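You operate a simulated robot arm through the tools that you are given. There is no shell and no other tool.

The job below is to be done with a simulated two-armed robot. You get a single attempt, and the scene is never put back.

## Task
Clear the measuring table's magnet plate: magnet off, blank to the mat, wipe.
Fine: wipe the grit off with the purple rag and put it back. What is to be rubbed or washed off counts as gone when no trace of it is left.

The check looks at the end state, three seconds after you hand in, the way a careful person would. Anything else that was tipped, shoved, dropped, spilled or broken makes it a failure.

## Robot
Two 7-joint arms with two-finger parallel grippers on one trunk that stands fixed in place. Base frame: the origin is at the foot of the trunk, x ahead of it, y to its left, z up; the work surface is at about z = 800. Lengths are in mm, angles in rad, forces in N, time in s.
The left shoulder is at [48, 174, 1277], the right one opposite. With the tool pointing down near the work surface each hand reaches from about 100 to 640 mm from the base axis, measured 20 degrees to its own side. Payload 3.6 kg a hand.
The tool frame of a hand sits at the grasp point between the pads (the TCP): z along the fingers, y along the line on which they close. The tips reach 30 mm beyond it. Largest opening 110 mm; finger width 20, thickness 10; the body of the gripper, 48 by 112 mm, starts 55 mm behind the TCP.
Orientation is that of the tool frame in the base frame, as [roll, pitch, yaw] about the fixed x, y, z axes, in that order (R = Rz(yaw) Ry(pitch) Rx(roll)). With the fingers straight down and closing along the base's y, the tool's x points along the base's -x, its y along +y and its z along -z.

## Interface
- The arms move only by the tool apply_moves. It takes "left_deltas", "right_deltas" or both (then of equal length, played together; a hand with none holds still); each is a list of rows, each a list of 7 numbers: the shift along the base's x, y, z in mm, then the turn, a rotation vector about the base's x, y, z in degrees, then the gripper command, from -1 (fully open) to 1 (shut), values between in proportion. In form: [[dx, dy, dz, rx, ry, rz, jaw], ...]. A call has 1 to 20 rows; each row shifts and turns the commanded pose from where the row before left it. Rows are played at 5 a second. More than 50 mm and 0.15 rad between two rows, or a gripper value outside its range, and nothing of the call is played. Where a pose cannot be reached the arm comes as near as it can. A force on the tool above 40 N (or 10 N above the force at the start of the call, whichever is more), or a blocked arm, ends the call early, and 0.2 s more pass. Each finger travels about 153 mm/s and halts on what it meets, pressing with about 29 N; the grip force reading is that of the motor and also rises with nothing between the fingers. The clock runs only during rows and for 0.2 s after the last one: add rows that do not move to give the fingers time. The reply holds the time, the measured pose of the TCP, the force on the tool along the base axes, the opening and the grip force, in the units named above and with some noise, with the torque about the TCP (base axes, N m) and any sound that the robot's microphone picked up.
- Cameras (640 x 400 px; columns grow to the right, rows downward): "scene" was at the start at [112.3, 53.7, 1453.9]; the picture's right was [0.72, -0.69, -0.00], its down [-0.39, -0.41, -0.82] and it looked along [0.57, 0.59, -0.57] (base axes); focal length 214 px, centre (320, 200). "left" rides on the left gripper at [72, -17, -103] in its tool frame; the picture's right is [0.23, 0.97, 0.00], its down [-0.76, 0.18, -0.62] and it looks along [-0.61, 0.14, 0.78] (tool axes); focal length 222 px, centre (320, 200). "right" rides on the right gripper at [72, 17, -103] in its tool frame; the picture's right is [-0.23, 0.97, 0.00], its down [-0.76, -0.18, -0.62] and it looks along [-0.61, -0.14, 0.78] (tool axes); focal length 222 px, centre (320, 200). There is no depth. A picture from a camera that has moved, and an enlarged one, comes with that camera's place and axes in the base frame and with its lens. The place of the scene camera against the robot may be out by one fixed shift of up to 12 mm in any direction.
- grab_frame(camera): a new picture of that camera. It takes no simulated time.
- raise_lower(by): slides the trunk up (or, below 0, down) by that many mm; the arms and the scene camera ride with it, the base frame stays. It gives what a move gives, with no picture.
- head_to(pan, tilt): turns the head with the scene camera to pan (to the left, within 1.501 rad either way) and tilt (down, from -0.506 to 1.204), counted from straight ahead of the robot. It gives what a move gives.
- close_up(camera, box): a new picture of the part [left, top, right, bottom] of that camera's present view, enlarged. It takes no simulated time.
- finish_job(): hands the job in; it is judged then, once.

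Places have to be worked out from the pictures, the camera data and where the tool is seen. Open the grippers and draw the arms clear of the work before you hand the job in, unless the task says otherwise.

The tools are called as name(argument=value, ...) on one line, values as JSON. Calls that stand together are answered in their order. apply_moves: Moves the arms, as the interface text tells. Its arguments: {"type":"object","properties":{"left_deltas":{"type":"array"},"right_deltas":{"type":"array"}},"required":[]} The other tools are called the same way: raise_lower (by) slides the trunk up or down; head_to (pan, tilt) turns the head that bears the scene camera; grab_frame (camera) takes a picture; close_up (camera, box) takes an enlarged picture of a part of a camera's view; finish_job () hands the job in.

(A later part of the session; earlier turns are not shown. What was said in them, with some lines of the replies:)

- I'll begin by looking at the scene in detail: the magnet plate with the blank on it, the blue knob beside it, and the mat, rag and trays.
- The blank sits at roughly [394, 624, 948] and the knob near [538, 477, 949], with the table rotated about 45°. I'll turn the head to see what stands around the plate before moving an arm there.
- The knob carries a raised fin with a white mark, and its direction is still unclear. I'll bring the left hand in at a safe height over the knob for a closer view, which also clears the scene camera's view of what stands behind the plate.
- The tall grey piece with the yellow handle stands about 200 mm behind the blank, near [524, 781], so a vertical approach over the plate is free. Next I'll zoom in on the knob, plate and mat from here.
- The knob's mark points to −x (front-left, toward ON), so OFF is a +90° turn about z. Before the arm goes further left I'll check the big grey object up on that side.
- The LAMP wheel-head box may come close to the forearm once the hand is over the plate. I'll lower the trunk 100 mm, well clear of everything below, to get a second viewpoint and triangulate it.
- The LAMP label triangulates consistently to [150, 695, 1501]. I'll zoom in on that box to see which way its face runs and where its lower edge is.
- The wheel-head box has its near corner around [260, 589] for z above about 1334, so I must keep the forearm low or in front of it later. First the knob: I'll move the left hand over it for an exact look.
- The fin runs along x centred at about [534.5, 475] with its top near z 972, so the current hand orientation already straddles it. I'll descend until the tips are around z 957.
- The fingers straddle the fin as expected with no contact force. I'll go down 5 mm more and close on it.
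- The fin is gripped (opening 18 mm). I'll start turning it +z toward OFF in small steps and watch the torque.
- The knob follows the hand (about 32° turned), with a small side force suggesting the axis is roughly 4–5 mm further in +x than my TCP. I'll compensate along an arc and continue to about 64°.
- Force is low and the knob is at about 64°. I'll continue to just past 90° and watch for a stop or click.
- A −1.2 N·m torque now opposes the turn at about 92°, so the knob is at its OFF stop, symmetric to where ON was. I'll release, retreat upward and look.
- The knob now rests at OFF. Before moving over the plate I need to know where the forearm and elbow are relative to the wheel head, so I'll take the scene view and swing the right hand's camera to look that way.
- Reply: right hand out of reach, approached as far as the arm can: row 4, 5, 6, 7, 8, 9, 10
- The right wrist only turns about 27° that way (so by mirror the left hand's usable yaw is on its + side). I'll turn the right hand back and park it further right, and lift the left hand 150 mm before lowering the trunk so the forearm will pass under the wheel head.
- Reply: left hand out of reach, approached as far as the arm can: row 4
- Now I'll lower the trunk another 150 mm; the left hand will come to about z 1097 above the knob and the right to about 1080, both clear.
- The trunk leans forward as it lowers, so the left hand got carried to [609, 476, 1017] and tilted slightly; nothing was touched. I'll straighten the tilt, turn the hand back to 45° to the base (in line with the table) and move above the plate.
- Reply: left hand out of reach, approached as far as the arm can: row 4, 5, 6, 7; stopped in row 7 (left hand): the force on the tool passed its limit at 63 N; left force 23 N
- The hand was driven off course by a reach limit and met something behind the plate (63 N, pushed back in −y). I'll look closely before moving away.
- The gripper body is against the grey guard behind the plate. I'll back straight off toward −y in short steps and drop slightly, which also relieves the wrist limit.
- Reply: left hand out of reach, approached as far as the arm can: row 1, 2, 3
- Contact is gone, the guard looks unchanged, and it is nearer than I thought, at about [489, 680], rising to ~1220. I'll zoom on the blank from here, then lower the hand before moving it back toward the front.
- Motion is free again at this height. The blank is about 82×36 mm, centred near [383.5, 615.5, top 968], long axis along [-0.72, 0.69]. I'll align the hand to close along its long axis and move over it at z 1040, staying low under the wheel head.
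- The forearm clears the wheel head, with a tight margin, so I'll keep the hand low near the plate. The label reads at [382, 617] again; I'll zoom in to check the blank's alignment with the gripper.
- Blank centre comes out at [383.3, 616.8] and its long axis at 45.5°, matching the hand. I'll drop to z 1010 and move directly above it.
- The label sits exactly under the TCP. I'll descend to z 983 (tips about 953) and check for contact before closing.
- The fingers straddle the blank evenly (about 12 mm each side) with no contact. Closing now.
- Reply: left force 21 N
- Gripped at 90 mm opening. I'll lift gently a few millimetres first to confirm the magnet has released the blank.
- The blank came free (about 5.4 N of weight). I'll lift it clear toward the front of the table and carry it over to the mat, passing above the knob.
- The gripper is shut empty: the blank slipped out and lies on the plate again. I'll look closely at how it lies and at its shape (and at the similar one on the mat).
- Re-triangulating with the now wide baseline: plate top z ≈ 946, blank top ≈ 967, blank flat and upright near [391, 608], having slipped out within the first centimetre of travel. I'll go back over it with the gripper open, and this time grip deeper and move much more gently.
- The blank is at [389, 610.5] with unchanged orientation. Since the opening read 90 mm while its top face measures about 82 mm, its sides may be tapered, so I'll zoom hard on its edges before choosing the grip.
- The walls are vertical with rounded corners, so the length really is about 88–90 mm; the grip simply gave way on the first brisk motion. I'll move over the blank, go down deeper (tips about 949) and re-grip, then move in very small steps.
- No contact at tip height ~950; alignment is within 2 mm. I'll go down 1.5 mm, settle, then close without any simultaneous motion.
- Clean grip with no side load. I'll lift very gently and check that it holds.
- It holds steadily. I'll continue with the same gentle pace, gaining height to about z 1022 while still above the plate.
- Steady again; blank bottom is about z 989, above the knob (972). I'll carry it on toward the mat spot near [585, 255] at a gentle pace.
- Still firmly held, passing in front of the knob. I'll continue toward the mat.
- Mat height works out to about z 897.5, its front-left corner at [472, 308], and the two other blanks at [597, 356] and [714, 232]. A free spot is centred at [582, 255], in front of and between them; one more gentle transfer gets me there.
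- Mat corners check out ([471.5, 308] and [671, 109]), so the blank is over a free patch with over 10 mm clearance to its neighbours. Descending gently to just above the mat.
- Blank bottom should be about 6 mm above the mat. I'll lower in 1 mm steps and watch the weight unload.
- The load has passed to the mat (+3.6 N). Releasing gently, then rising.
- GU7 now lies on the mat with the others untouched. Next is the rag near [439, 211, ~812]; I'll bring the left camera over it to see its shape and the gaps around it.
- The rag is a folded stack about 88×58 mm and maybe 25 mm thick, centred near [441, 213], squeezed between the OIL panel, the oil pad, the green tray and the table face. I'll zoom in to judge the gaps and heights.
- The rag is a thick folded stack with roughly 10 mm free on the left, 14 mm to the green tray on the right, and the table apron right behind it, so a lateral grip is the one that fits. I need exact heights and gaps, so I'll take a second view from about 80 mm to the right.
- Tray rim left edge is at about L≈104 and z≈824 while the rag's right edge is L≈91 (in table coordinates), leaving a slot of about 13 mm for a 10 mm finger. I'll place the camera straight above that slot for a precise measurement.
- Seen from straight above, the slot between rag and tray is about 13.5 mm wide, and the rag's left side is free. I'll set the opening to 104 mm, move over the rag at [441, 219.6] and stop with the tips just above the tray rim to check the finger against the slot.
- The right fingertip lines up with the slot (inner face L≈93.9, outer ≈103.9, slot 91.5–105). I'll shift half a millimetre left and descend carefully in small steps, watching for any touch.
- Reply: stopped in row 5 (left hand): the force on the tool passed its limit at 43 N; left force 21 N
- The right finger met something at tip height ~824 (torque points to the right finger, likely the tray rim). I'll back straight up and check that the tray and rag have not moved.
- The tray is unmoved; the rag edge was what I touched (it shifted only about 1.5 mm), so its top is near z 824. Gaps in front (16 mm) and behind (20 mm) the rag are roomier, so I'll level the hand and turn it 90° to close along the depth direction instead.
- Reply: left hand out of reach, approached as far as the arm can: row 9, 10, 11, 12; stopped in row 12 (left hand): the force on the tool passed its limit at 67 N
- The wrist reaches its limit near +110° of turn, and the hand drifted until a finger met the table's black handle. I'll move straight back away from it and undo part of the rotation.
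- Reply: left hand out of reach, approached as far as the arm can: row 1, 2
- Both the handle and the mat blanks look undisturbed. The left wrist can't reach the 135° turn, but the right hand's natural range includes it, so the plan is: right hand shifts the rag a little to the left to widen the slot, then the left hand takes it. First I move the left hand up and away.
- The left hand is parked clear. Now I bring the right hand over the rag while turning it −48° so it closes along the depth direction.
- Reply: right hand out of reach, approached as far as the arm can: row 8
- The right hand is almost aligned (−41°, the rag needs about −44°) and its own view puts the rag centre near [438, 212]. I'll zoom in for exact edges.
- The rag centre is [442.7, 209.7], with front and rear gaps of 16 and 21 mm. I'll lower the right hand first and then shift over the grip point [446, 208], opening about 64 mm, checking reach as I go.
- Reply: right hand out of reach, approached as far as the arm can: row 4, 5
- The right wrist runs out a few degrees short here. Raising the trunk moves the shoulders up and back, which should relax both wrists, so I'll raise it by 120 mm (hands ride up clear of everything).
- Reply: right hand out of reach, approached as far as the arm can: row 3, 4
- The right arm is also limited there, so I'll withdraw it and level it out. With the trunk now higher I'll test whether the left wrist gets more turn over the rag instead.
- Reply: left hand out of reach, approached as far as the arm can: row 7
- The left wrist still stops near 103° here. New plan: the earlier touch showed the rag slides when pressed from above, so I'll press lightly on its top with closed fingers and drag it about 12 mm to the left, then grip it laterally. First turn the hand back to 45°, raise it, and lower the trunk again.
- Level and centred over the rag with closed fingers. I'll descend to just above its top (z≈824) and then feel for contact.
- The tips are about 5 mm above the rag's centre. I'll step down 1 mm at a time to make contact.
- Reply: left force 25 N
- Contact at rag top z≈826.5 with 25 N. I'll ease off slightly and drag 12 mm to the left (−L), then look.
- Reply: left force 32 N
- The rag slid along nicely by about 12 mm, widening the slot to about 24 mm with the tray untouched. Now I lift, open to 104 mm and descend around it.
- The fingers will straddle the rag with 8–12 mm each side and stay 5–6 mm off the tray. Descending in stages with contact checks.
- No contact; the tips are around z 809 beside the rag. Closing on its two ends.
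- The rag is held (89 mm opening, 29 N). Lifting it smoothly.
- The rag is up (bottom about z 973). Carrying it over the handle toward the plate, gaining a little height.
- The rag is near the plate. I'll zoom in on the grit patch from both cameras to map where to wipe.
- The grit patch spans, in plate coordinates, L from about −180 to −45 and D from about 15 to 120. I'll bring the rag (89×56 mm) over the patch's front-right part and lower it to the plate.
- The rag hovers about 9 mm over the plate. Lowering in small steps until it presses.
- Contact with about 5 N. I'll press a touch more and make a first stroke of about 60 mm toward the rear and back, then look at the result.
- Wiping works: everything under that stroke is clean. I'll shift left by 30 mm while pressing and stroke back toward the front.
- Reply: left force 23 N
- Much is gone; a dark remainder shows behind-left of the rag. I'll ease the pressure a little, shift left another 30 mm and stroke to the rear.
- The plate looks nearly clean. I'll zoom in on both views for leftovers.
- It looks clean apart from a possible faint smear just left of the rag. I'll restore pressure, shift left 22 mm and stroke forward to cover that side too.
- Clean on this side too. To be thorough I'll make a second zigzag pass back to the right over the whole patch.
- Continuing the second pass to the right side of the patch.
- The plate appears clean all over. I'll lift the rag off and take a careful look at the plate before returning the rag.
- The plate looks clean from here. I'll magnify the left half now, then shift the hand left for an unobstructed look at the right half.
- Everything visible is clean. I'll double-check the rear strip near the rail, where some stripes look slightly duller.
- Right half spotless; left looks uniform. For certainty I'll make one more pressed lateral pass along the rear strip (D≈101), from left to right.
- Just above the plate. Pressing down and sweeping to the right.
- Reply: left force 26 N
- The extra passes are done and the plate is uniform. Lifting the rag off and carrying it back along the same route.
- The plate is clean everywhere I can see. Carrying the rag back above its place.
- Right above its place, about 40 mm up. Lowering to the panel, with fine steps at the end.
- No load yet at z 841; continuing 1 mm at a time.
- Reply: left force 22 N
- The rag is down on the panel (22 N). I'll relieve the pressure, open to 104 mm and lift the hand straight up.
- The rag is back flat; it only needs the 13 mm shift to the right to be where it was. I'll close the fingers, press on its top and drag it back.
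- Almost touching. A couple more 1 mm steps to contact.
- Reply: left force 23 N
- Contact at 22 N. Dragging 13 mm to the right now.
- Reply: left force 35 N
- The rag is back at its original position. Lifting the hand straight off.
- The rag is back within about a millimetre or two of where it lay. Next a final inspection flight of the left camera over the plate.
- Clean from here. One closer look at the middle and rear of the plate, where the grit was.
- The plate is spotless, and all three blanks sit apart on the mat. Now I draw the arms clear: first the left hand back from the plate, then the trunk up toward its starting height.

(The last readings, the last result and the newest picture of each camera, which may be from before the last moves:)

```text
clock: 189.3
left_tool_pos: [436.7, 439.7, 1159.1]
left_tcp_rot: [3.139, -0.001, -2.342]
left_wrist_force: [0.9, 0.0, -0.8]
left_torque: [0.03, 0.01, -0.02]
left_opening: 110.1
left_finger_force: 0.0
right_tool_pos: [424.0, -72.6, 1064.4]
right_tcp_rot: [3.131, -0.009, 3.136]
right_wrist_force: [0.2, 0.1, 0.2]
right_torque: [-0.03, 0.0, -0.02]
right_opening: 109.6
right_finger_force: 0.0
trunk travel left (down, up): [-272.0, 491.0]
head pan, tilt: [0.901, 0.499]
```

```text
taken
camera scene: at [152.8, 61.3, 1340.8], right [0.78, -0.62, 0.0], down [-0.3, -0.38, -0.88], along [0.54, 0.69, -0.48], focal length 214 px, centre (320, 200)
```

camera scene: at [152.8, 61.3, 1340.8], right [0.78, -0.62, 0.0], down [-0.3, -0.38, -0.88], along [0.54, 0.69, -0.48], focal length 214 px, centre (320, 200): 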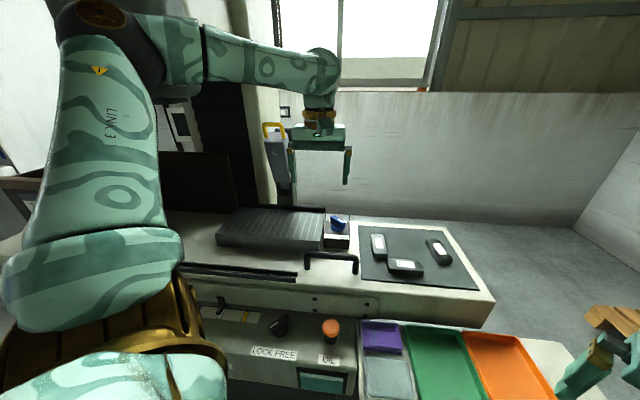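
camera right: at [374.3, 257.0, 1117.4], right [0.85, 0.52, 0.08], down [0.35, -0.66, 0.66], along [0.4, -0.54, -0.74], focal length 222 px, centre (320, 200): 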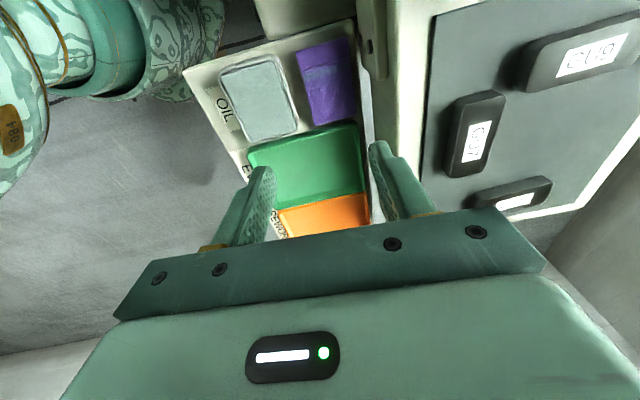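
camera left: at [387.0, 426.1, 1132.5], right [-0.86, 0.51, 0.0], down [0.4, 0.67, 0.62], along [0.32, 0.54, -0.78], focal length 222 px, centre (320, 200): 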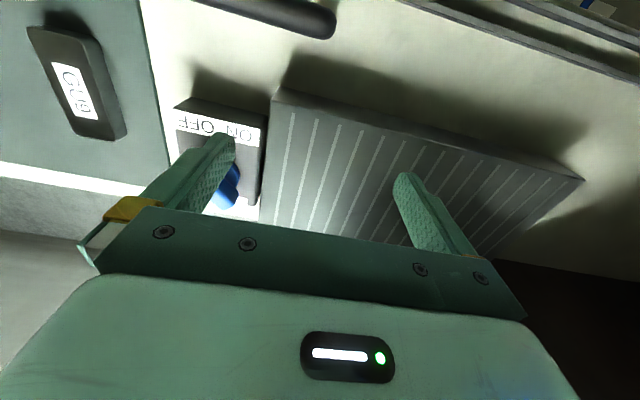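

All clear. Raising the trunk the remaining 120 mm and pulling the left hand back toward the robot, then a final comparison with the starting views.

raise_lower(by=120)

apply_moves(left_deltas=[[-20, 0, 4, 0, 0, -6, -1], [-25, 0, 4, 0, 0, -7, -1], [-25, 0, 4, 0, 0, -7, -1], [-25, 0, 4, 0, 0, -7, -1], [-20, 0, 2, 0, 0, -7, -1], [0, 0, 0, 0, 0, -6, -1], [0, 0, 0, 0, 0, 0, -1]])

head_to(pan=0.805, tilt=0.6)

grab_frame(camera="scene")

close_up(camera="scene", box=[200, 190, 460, 290])

close_up(camera="scene", box=[200, 280, 560, 400])

```text
clock: 190.8
left_tool_pos: [436.3, 439.9, 1279.8]
left_tcp_rot: [3.138, 0.001, -2.34]
left_wrist_force: [0.1, 0.2, 0.8]
left_torque: [0.01, 0.0, 0.0]
left_opening: 110.0
left_finger_force: 0.1
right_tool_pos: [422.4, -72.6, 1183.5]
right_tcp_rot: [3.13, -0.01, 3.136]
right_wrist_force: [0.5, -0.2, -0.5]
right_torque: [-0.01, -0.01, 0.0]
right_opening: 110.0
right_finger_force: 0.0
trunk travel left (down, up): [-392.0, 371.0]
head pan, tilt: [0.901, 0.499]
```

```text
clock: 192.4
left_tool_pos: [320.8, 439.1, 1297.8]
left_tcp_rot: [3.14, 0.002, -3.037]
left_wrist_force: [0.2, -0.7, 0.0]
left_torque: [-0.01, -0.01, -0.01]
left_opening: 110.0
left_finger_force: 0.1
right_tool_pos: [421.5, -71.8, 1184.5]
right_tcp_rot: [3.132, -0.008, 3.134]
right_wrist_force: [0.2, 0.0, -0.5]
right_torque: [-0.01, 0.03, 0.0]
right_opening: 110.1
right_finger_force: 0.0
trunk travel left (down, up): [-392.0, 371.0]
head pan, tilt: [0.901, 0.499]
```

```text
clock: 193.1
left_tool_pos: [321.7, 440.5, 1296.3]
left_tcp_rot: [3.138, 0.001, -3.036]
left_wrist_force: [0.5, 0.3, -0.6]
left_torque: [-0.01, -0.01, 0.0]
left_opening: 110.0
left_finger_force: 0.1
right_tool_pos: [422.7, -73.2, 1184.2]
right_tcp_rot: [3.132, -0.006, 3.138]
right_wrist_force: [0.2, 0.3, 0.0]
right_torque: [-0.01, -0.02, 0.02]
right_opening: 110.2
right_finger_force: 0.1
trunk travel left (down, up): [-392.0, 371.0]
head pan, tilt: [0.805, 0.6]
```

```text
taken
camera scene: at [112.4, 53.7, 1454.0], right [0.72, -0.69, 0.0], down [-0.39, -0.41, -0.83], along [0.57, 0.6, -0.56], focal length 214 px, centre (320, 200)
```

scene: 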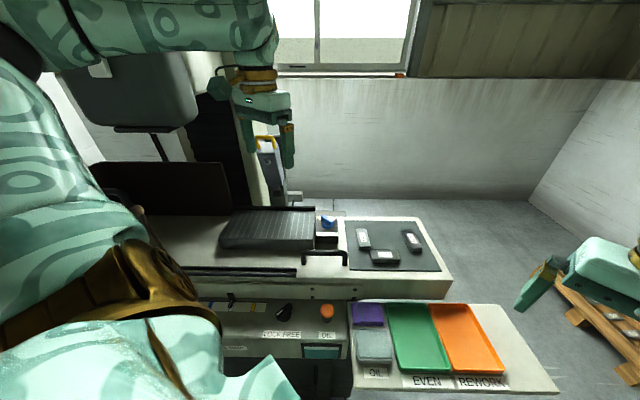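

```text
2.46 times, centred on (330, 240) of scene
camera zoom: at [112.4, 53.7, 1454.0], right [0.72, -0.69, 0.0], down [-0.39, -0.41, -0.83], along [0.57, 0.6, -0.56], focal length 528 px, centre (295, 102)
```

zoom: 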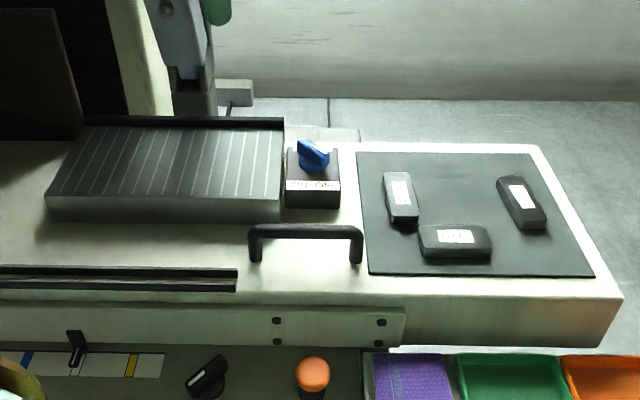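

```text
1.78 times, centred on (380, 340) of scene
camera zoom: at [112.4, 53.7, 1454.0], right [0.72, -0.69, 0.0], down [-0.39, -0.41, -0.83], along [0.57, 0.6, -0.56], focal length 381 px, centre (213, -49)
```

zoom: 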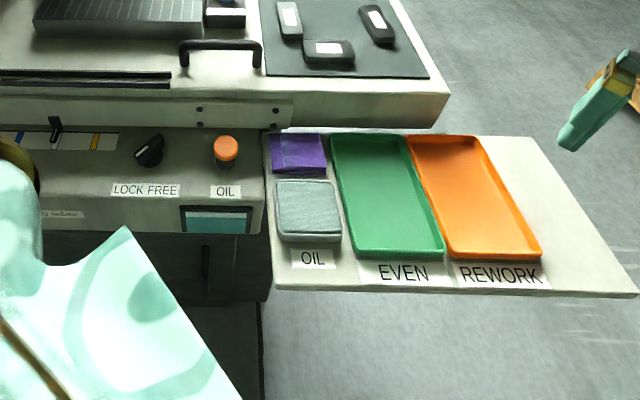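

Everything matches the opening views except the intended changes. A last check on the knob's position before handing in.

close_up(camera="scene", box=[300, 200, 360, 250])

close_up(camera="left", box=[220, 20, 500, 220])

close_up(camera="scene", box=[210, 195, 330, 255])

```text
8.00 times, centred on (330, 225) of scene
camera zoom: at [112.4, 53.7, 1454.0], right [0.72, -0.69, 0.0], down [-0.39, -0.41, -0.83], along [0.57, 0.6, -0.56], focal length 1716 px, centre (240, 0)
```

zoom: 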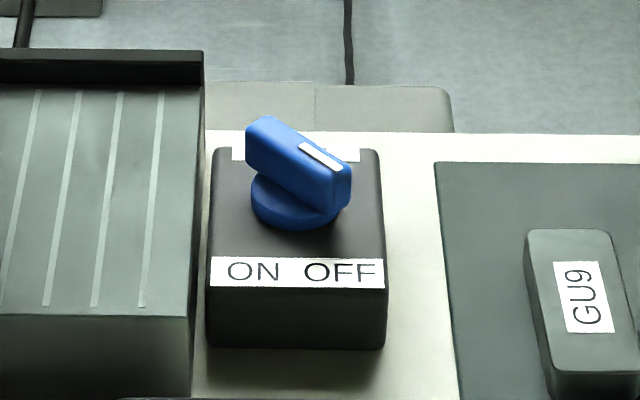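

```text
2.00 times, centred on (360, 120) of left
camera zoom: at [250.1, 415.8, 1401.1], right [-0.33, 0.94, 0.0], down [0.74, 0.25, 0.63], along [0.59, 0.21, -0.78], focal length 444 px, centre (240, 360)
```

zoom: 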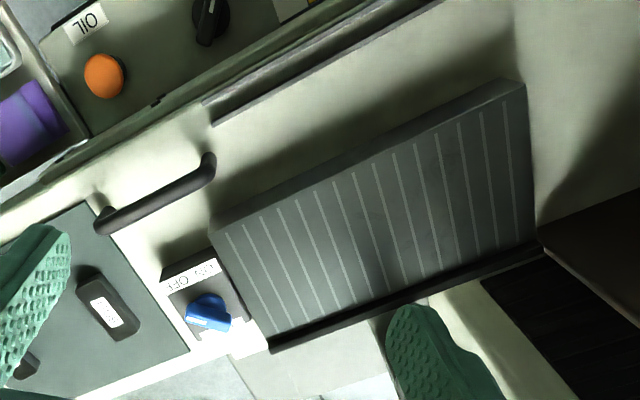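

```text
5.33 times, centred on (270, 225) of scene
camera zoom: at [112.4, 53.7, 1454.0], right [0.72, -0.69, 0.0], down [-0.39, -0.41, -0.83], along [0.57, 0.6, -0.56], focal length 1144 px, centre (587, 67)
```

zoom: 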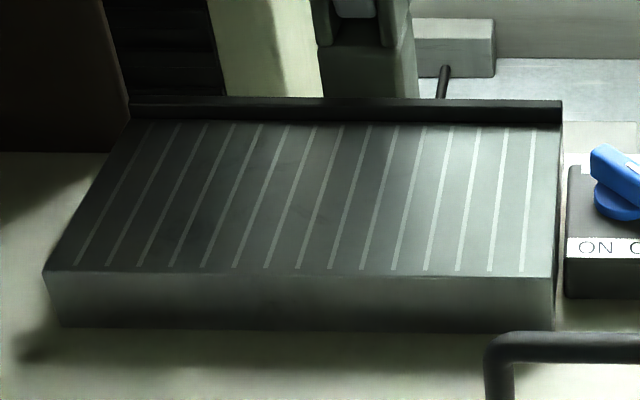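

The knob's mark points to OFF. I'll zoom once more on the plate's middle to rule out any faint remnants.

close_up(camera="left", box=[370, 70, 460, 150])

close_up(camera="scene", box=[230, 205, 290, 248])

```text
5.00 times, centred on (415, 110) of left
camera zoom: at [250.1, 415.8, 1401.1], right [-0.33, 0.94, 0.0], down [0.74, 0.25, 0.63], along [0.59, 0.21, -0.78], focal length 1111 px, centre (-155, 650)
```

zoom: 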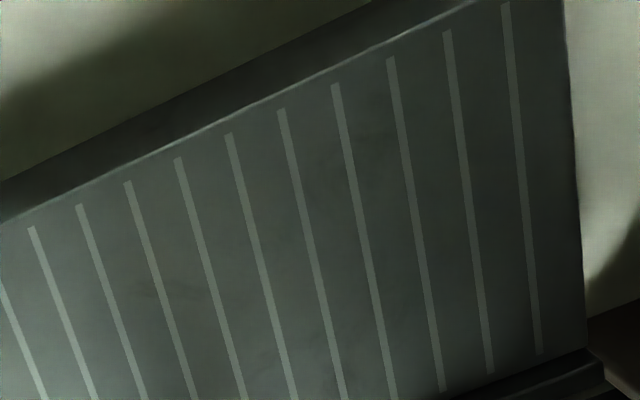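

```text
9.30 times, centred on (260, 226) of scene
camera zoom: at [112.4, 53.7, 1454.0], right [0.72, -0.69, 0.0], down [-0.39, -0.41, -0.83], along [0.57, 0.6, -0.56], focal length 1995 px, centre (878, -46)
```

zoom: 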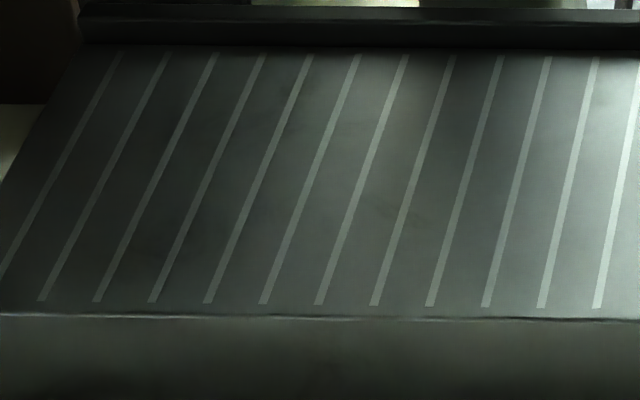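

One spot near the left end looks marginally darker; I'll magnify it to be sure it is only shading.

close_up(camera="left", box=[405, 80, 445, 110])

close_up(camera="left", box=[370, 110, 420, 145])

```text
13.33 times, centred on (425, 95) of left
camera zoom: at [250.1, 415.8, 1401.1], right [-0.33, 0.94, 0.0], down [0.74, 0.25, 0.63], along [0.59, 0.21, -0.78], focal length 2962 px, centre (-1080, 1600)
```

zoom: 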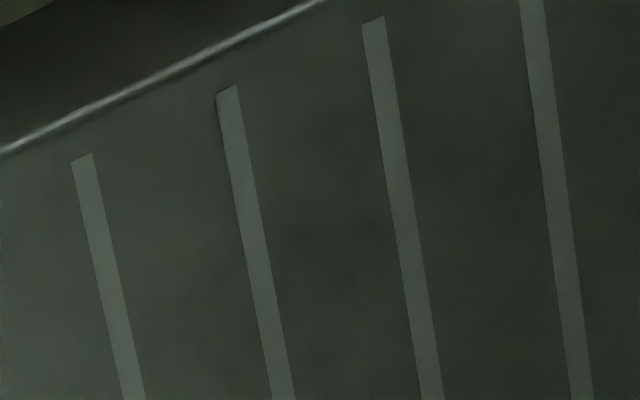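

```text
11.43 times, centred on (395, 128) of left
camera zoom: at [250.1, 415.8, 1401.1], right [-0.33, 0.94, 0.0], down [0.74, 0.25, 0.63], along [0.59, 0.21, -0.78], focal length 2538 px, centre (-537, 1029)
```

zoom: 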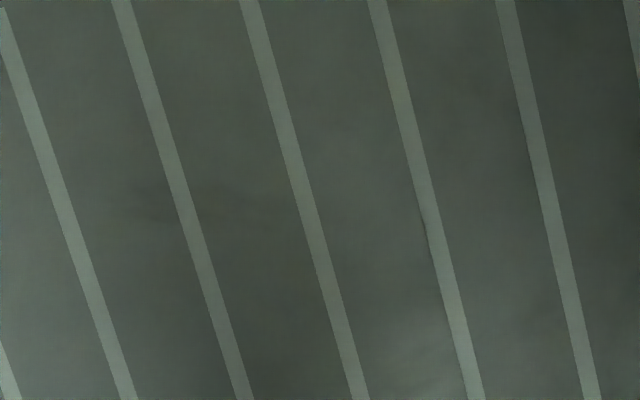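

The magnified plate shows only smooth shading and no specks. The magnet is OFF, the blank is on the mat, the plate is wiped and the rag is back. Both grippers are open and clear, so I hand in.

finish_job()

```text
The job is handed in.
```

The magnet plate is cleared and I've handed the job in. The magnet is off, blank GU7 is on the mat, the grit is wiped off, and the purple rag is back in its place. The check's result isn't known yet.

- **Magnet:** I turned the blue knob to its OFF stop. A last zoom showed the mark pointing at OFF.
- **Blank:** GU7 lies on the mat, in front of and between GU9 and GU0, touching neither. On the first lift it slipped out of the gripper and fell about 1–2 cm back onto the plate, flat. I gripped it again and carried it over slowly.
- **Wipe:** I went over the grit area at least twice with the dry rag. Close-ups of the plate afterwards show no specks.
- **Rag:** It was wedged tight against the green tray. I slid it about 12 mm left to get a grip and slid it back afterwards. It now lies within about 2 mm of where it started.

I bumped three things along the way:

- **Guard behind the plate:** the left hand hit it at 63 N.
- **Black table handle:** the left hand hit it at 67 N.
- **Rag edge:** a finger pressed on it at 43 N, which moved the rag about 1.5 mm.

In the final pictures the guard, handle, trays and the other two blanks look just as they did at the start. Both grippers are open and clear of the work.
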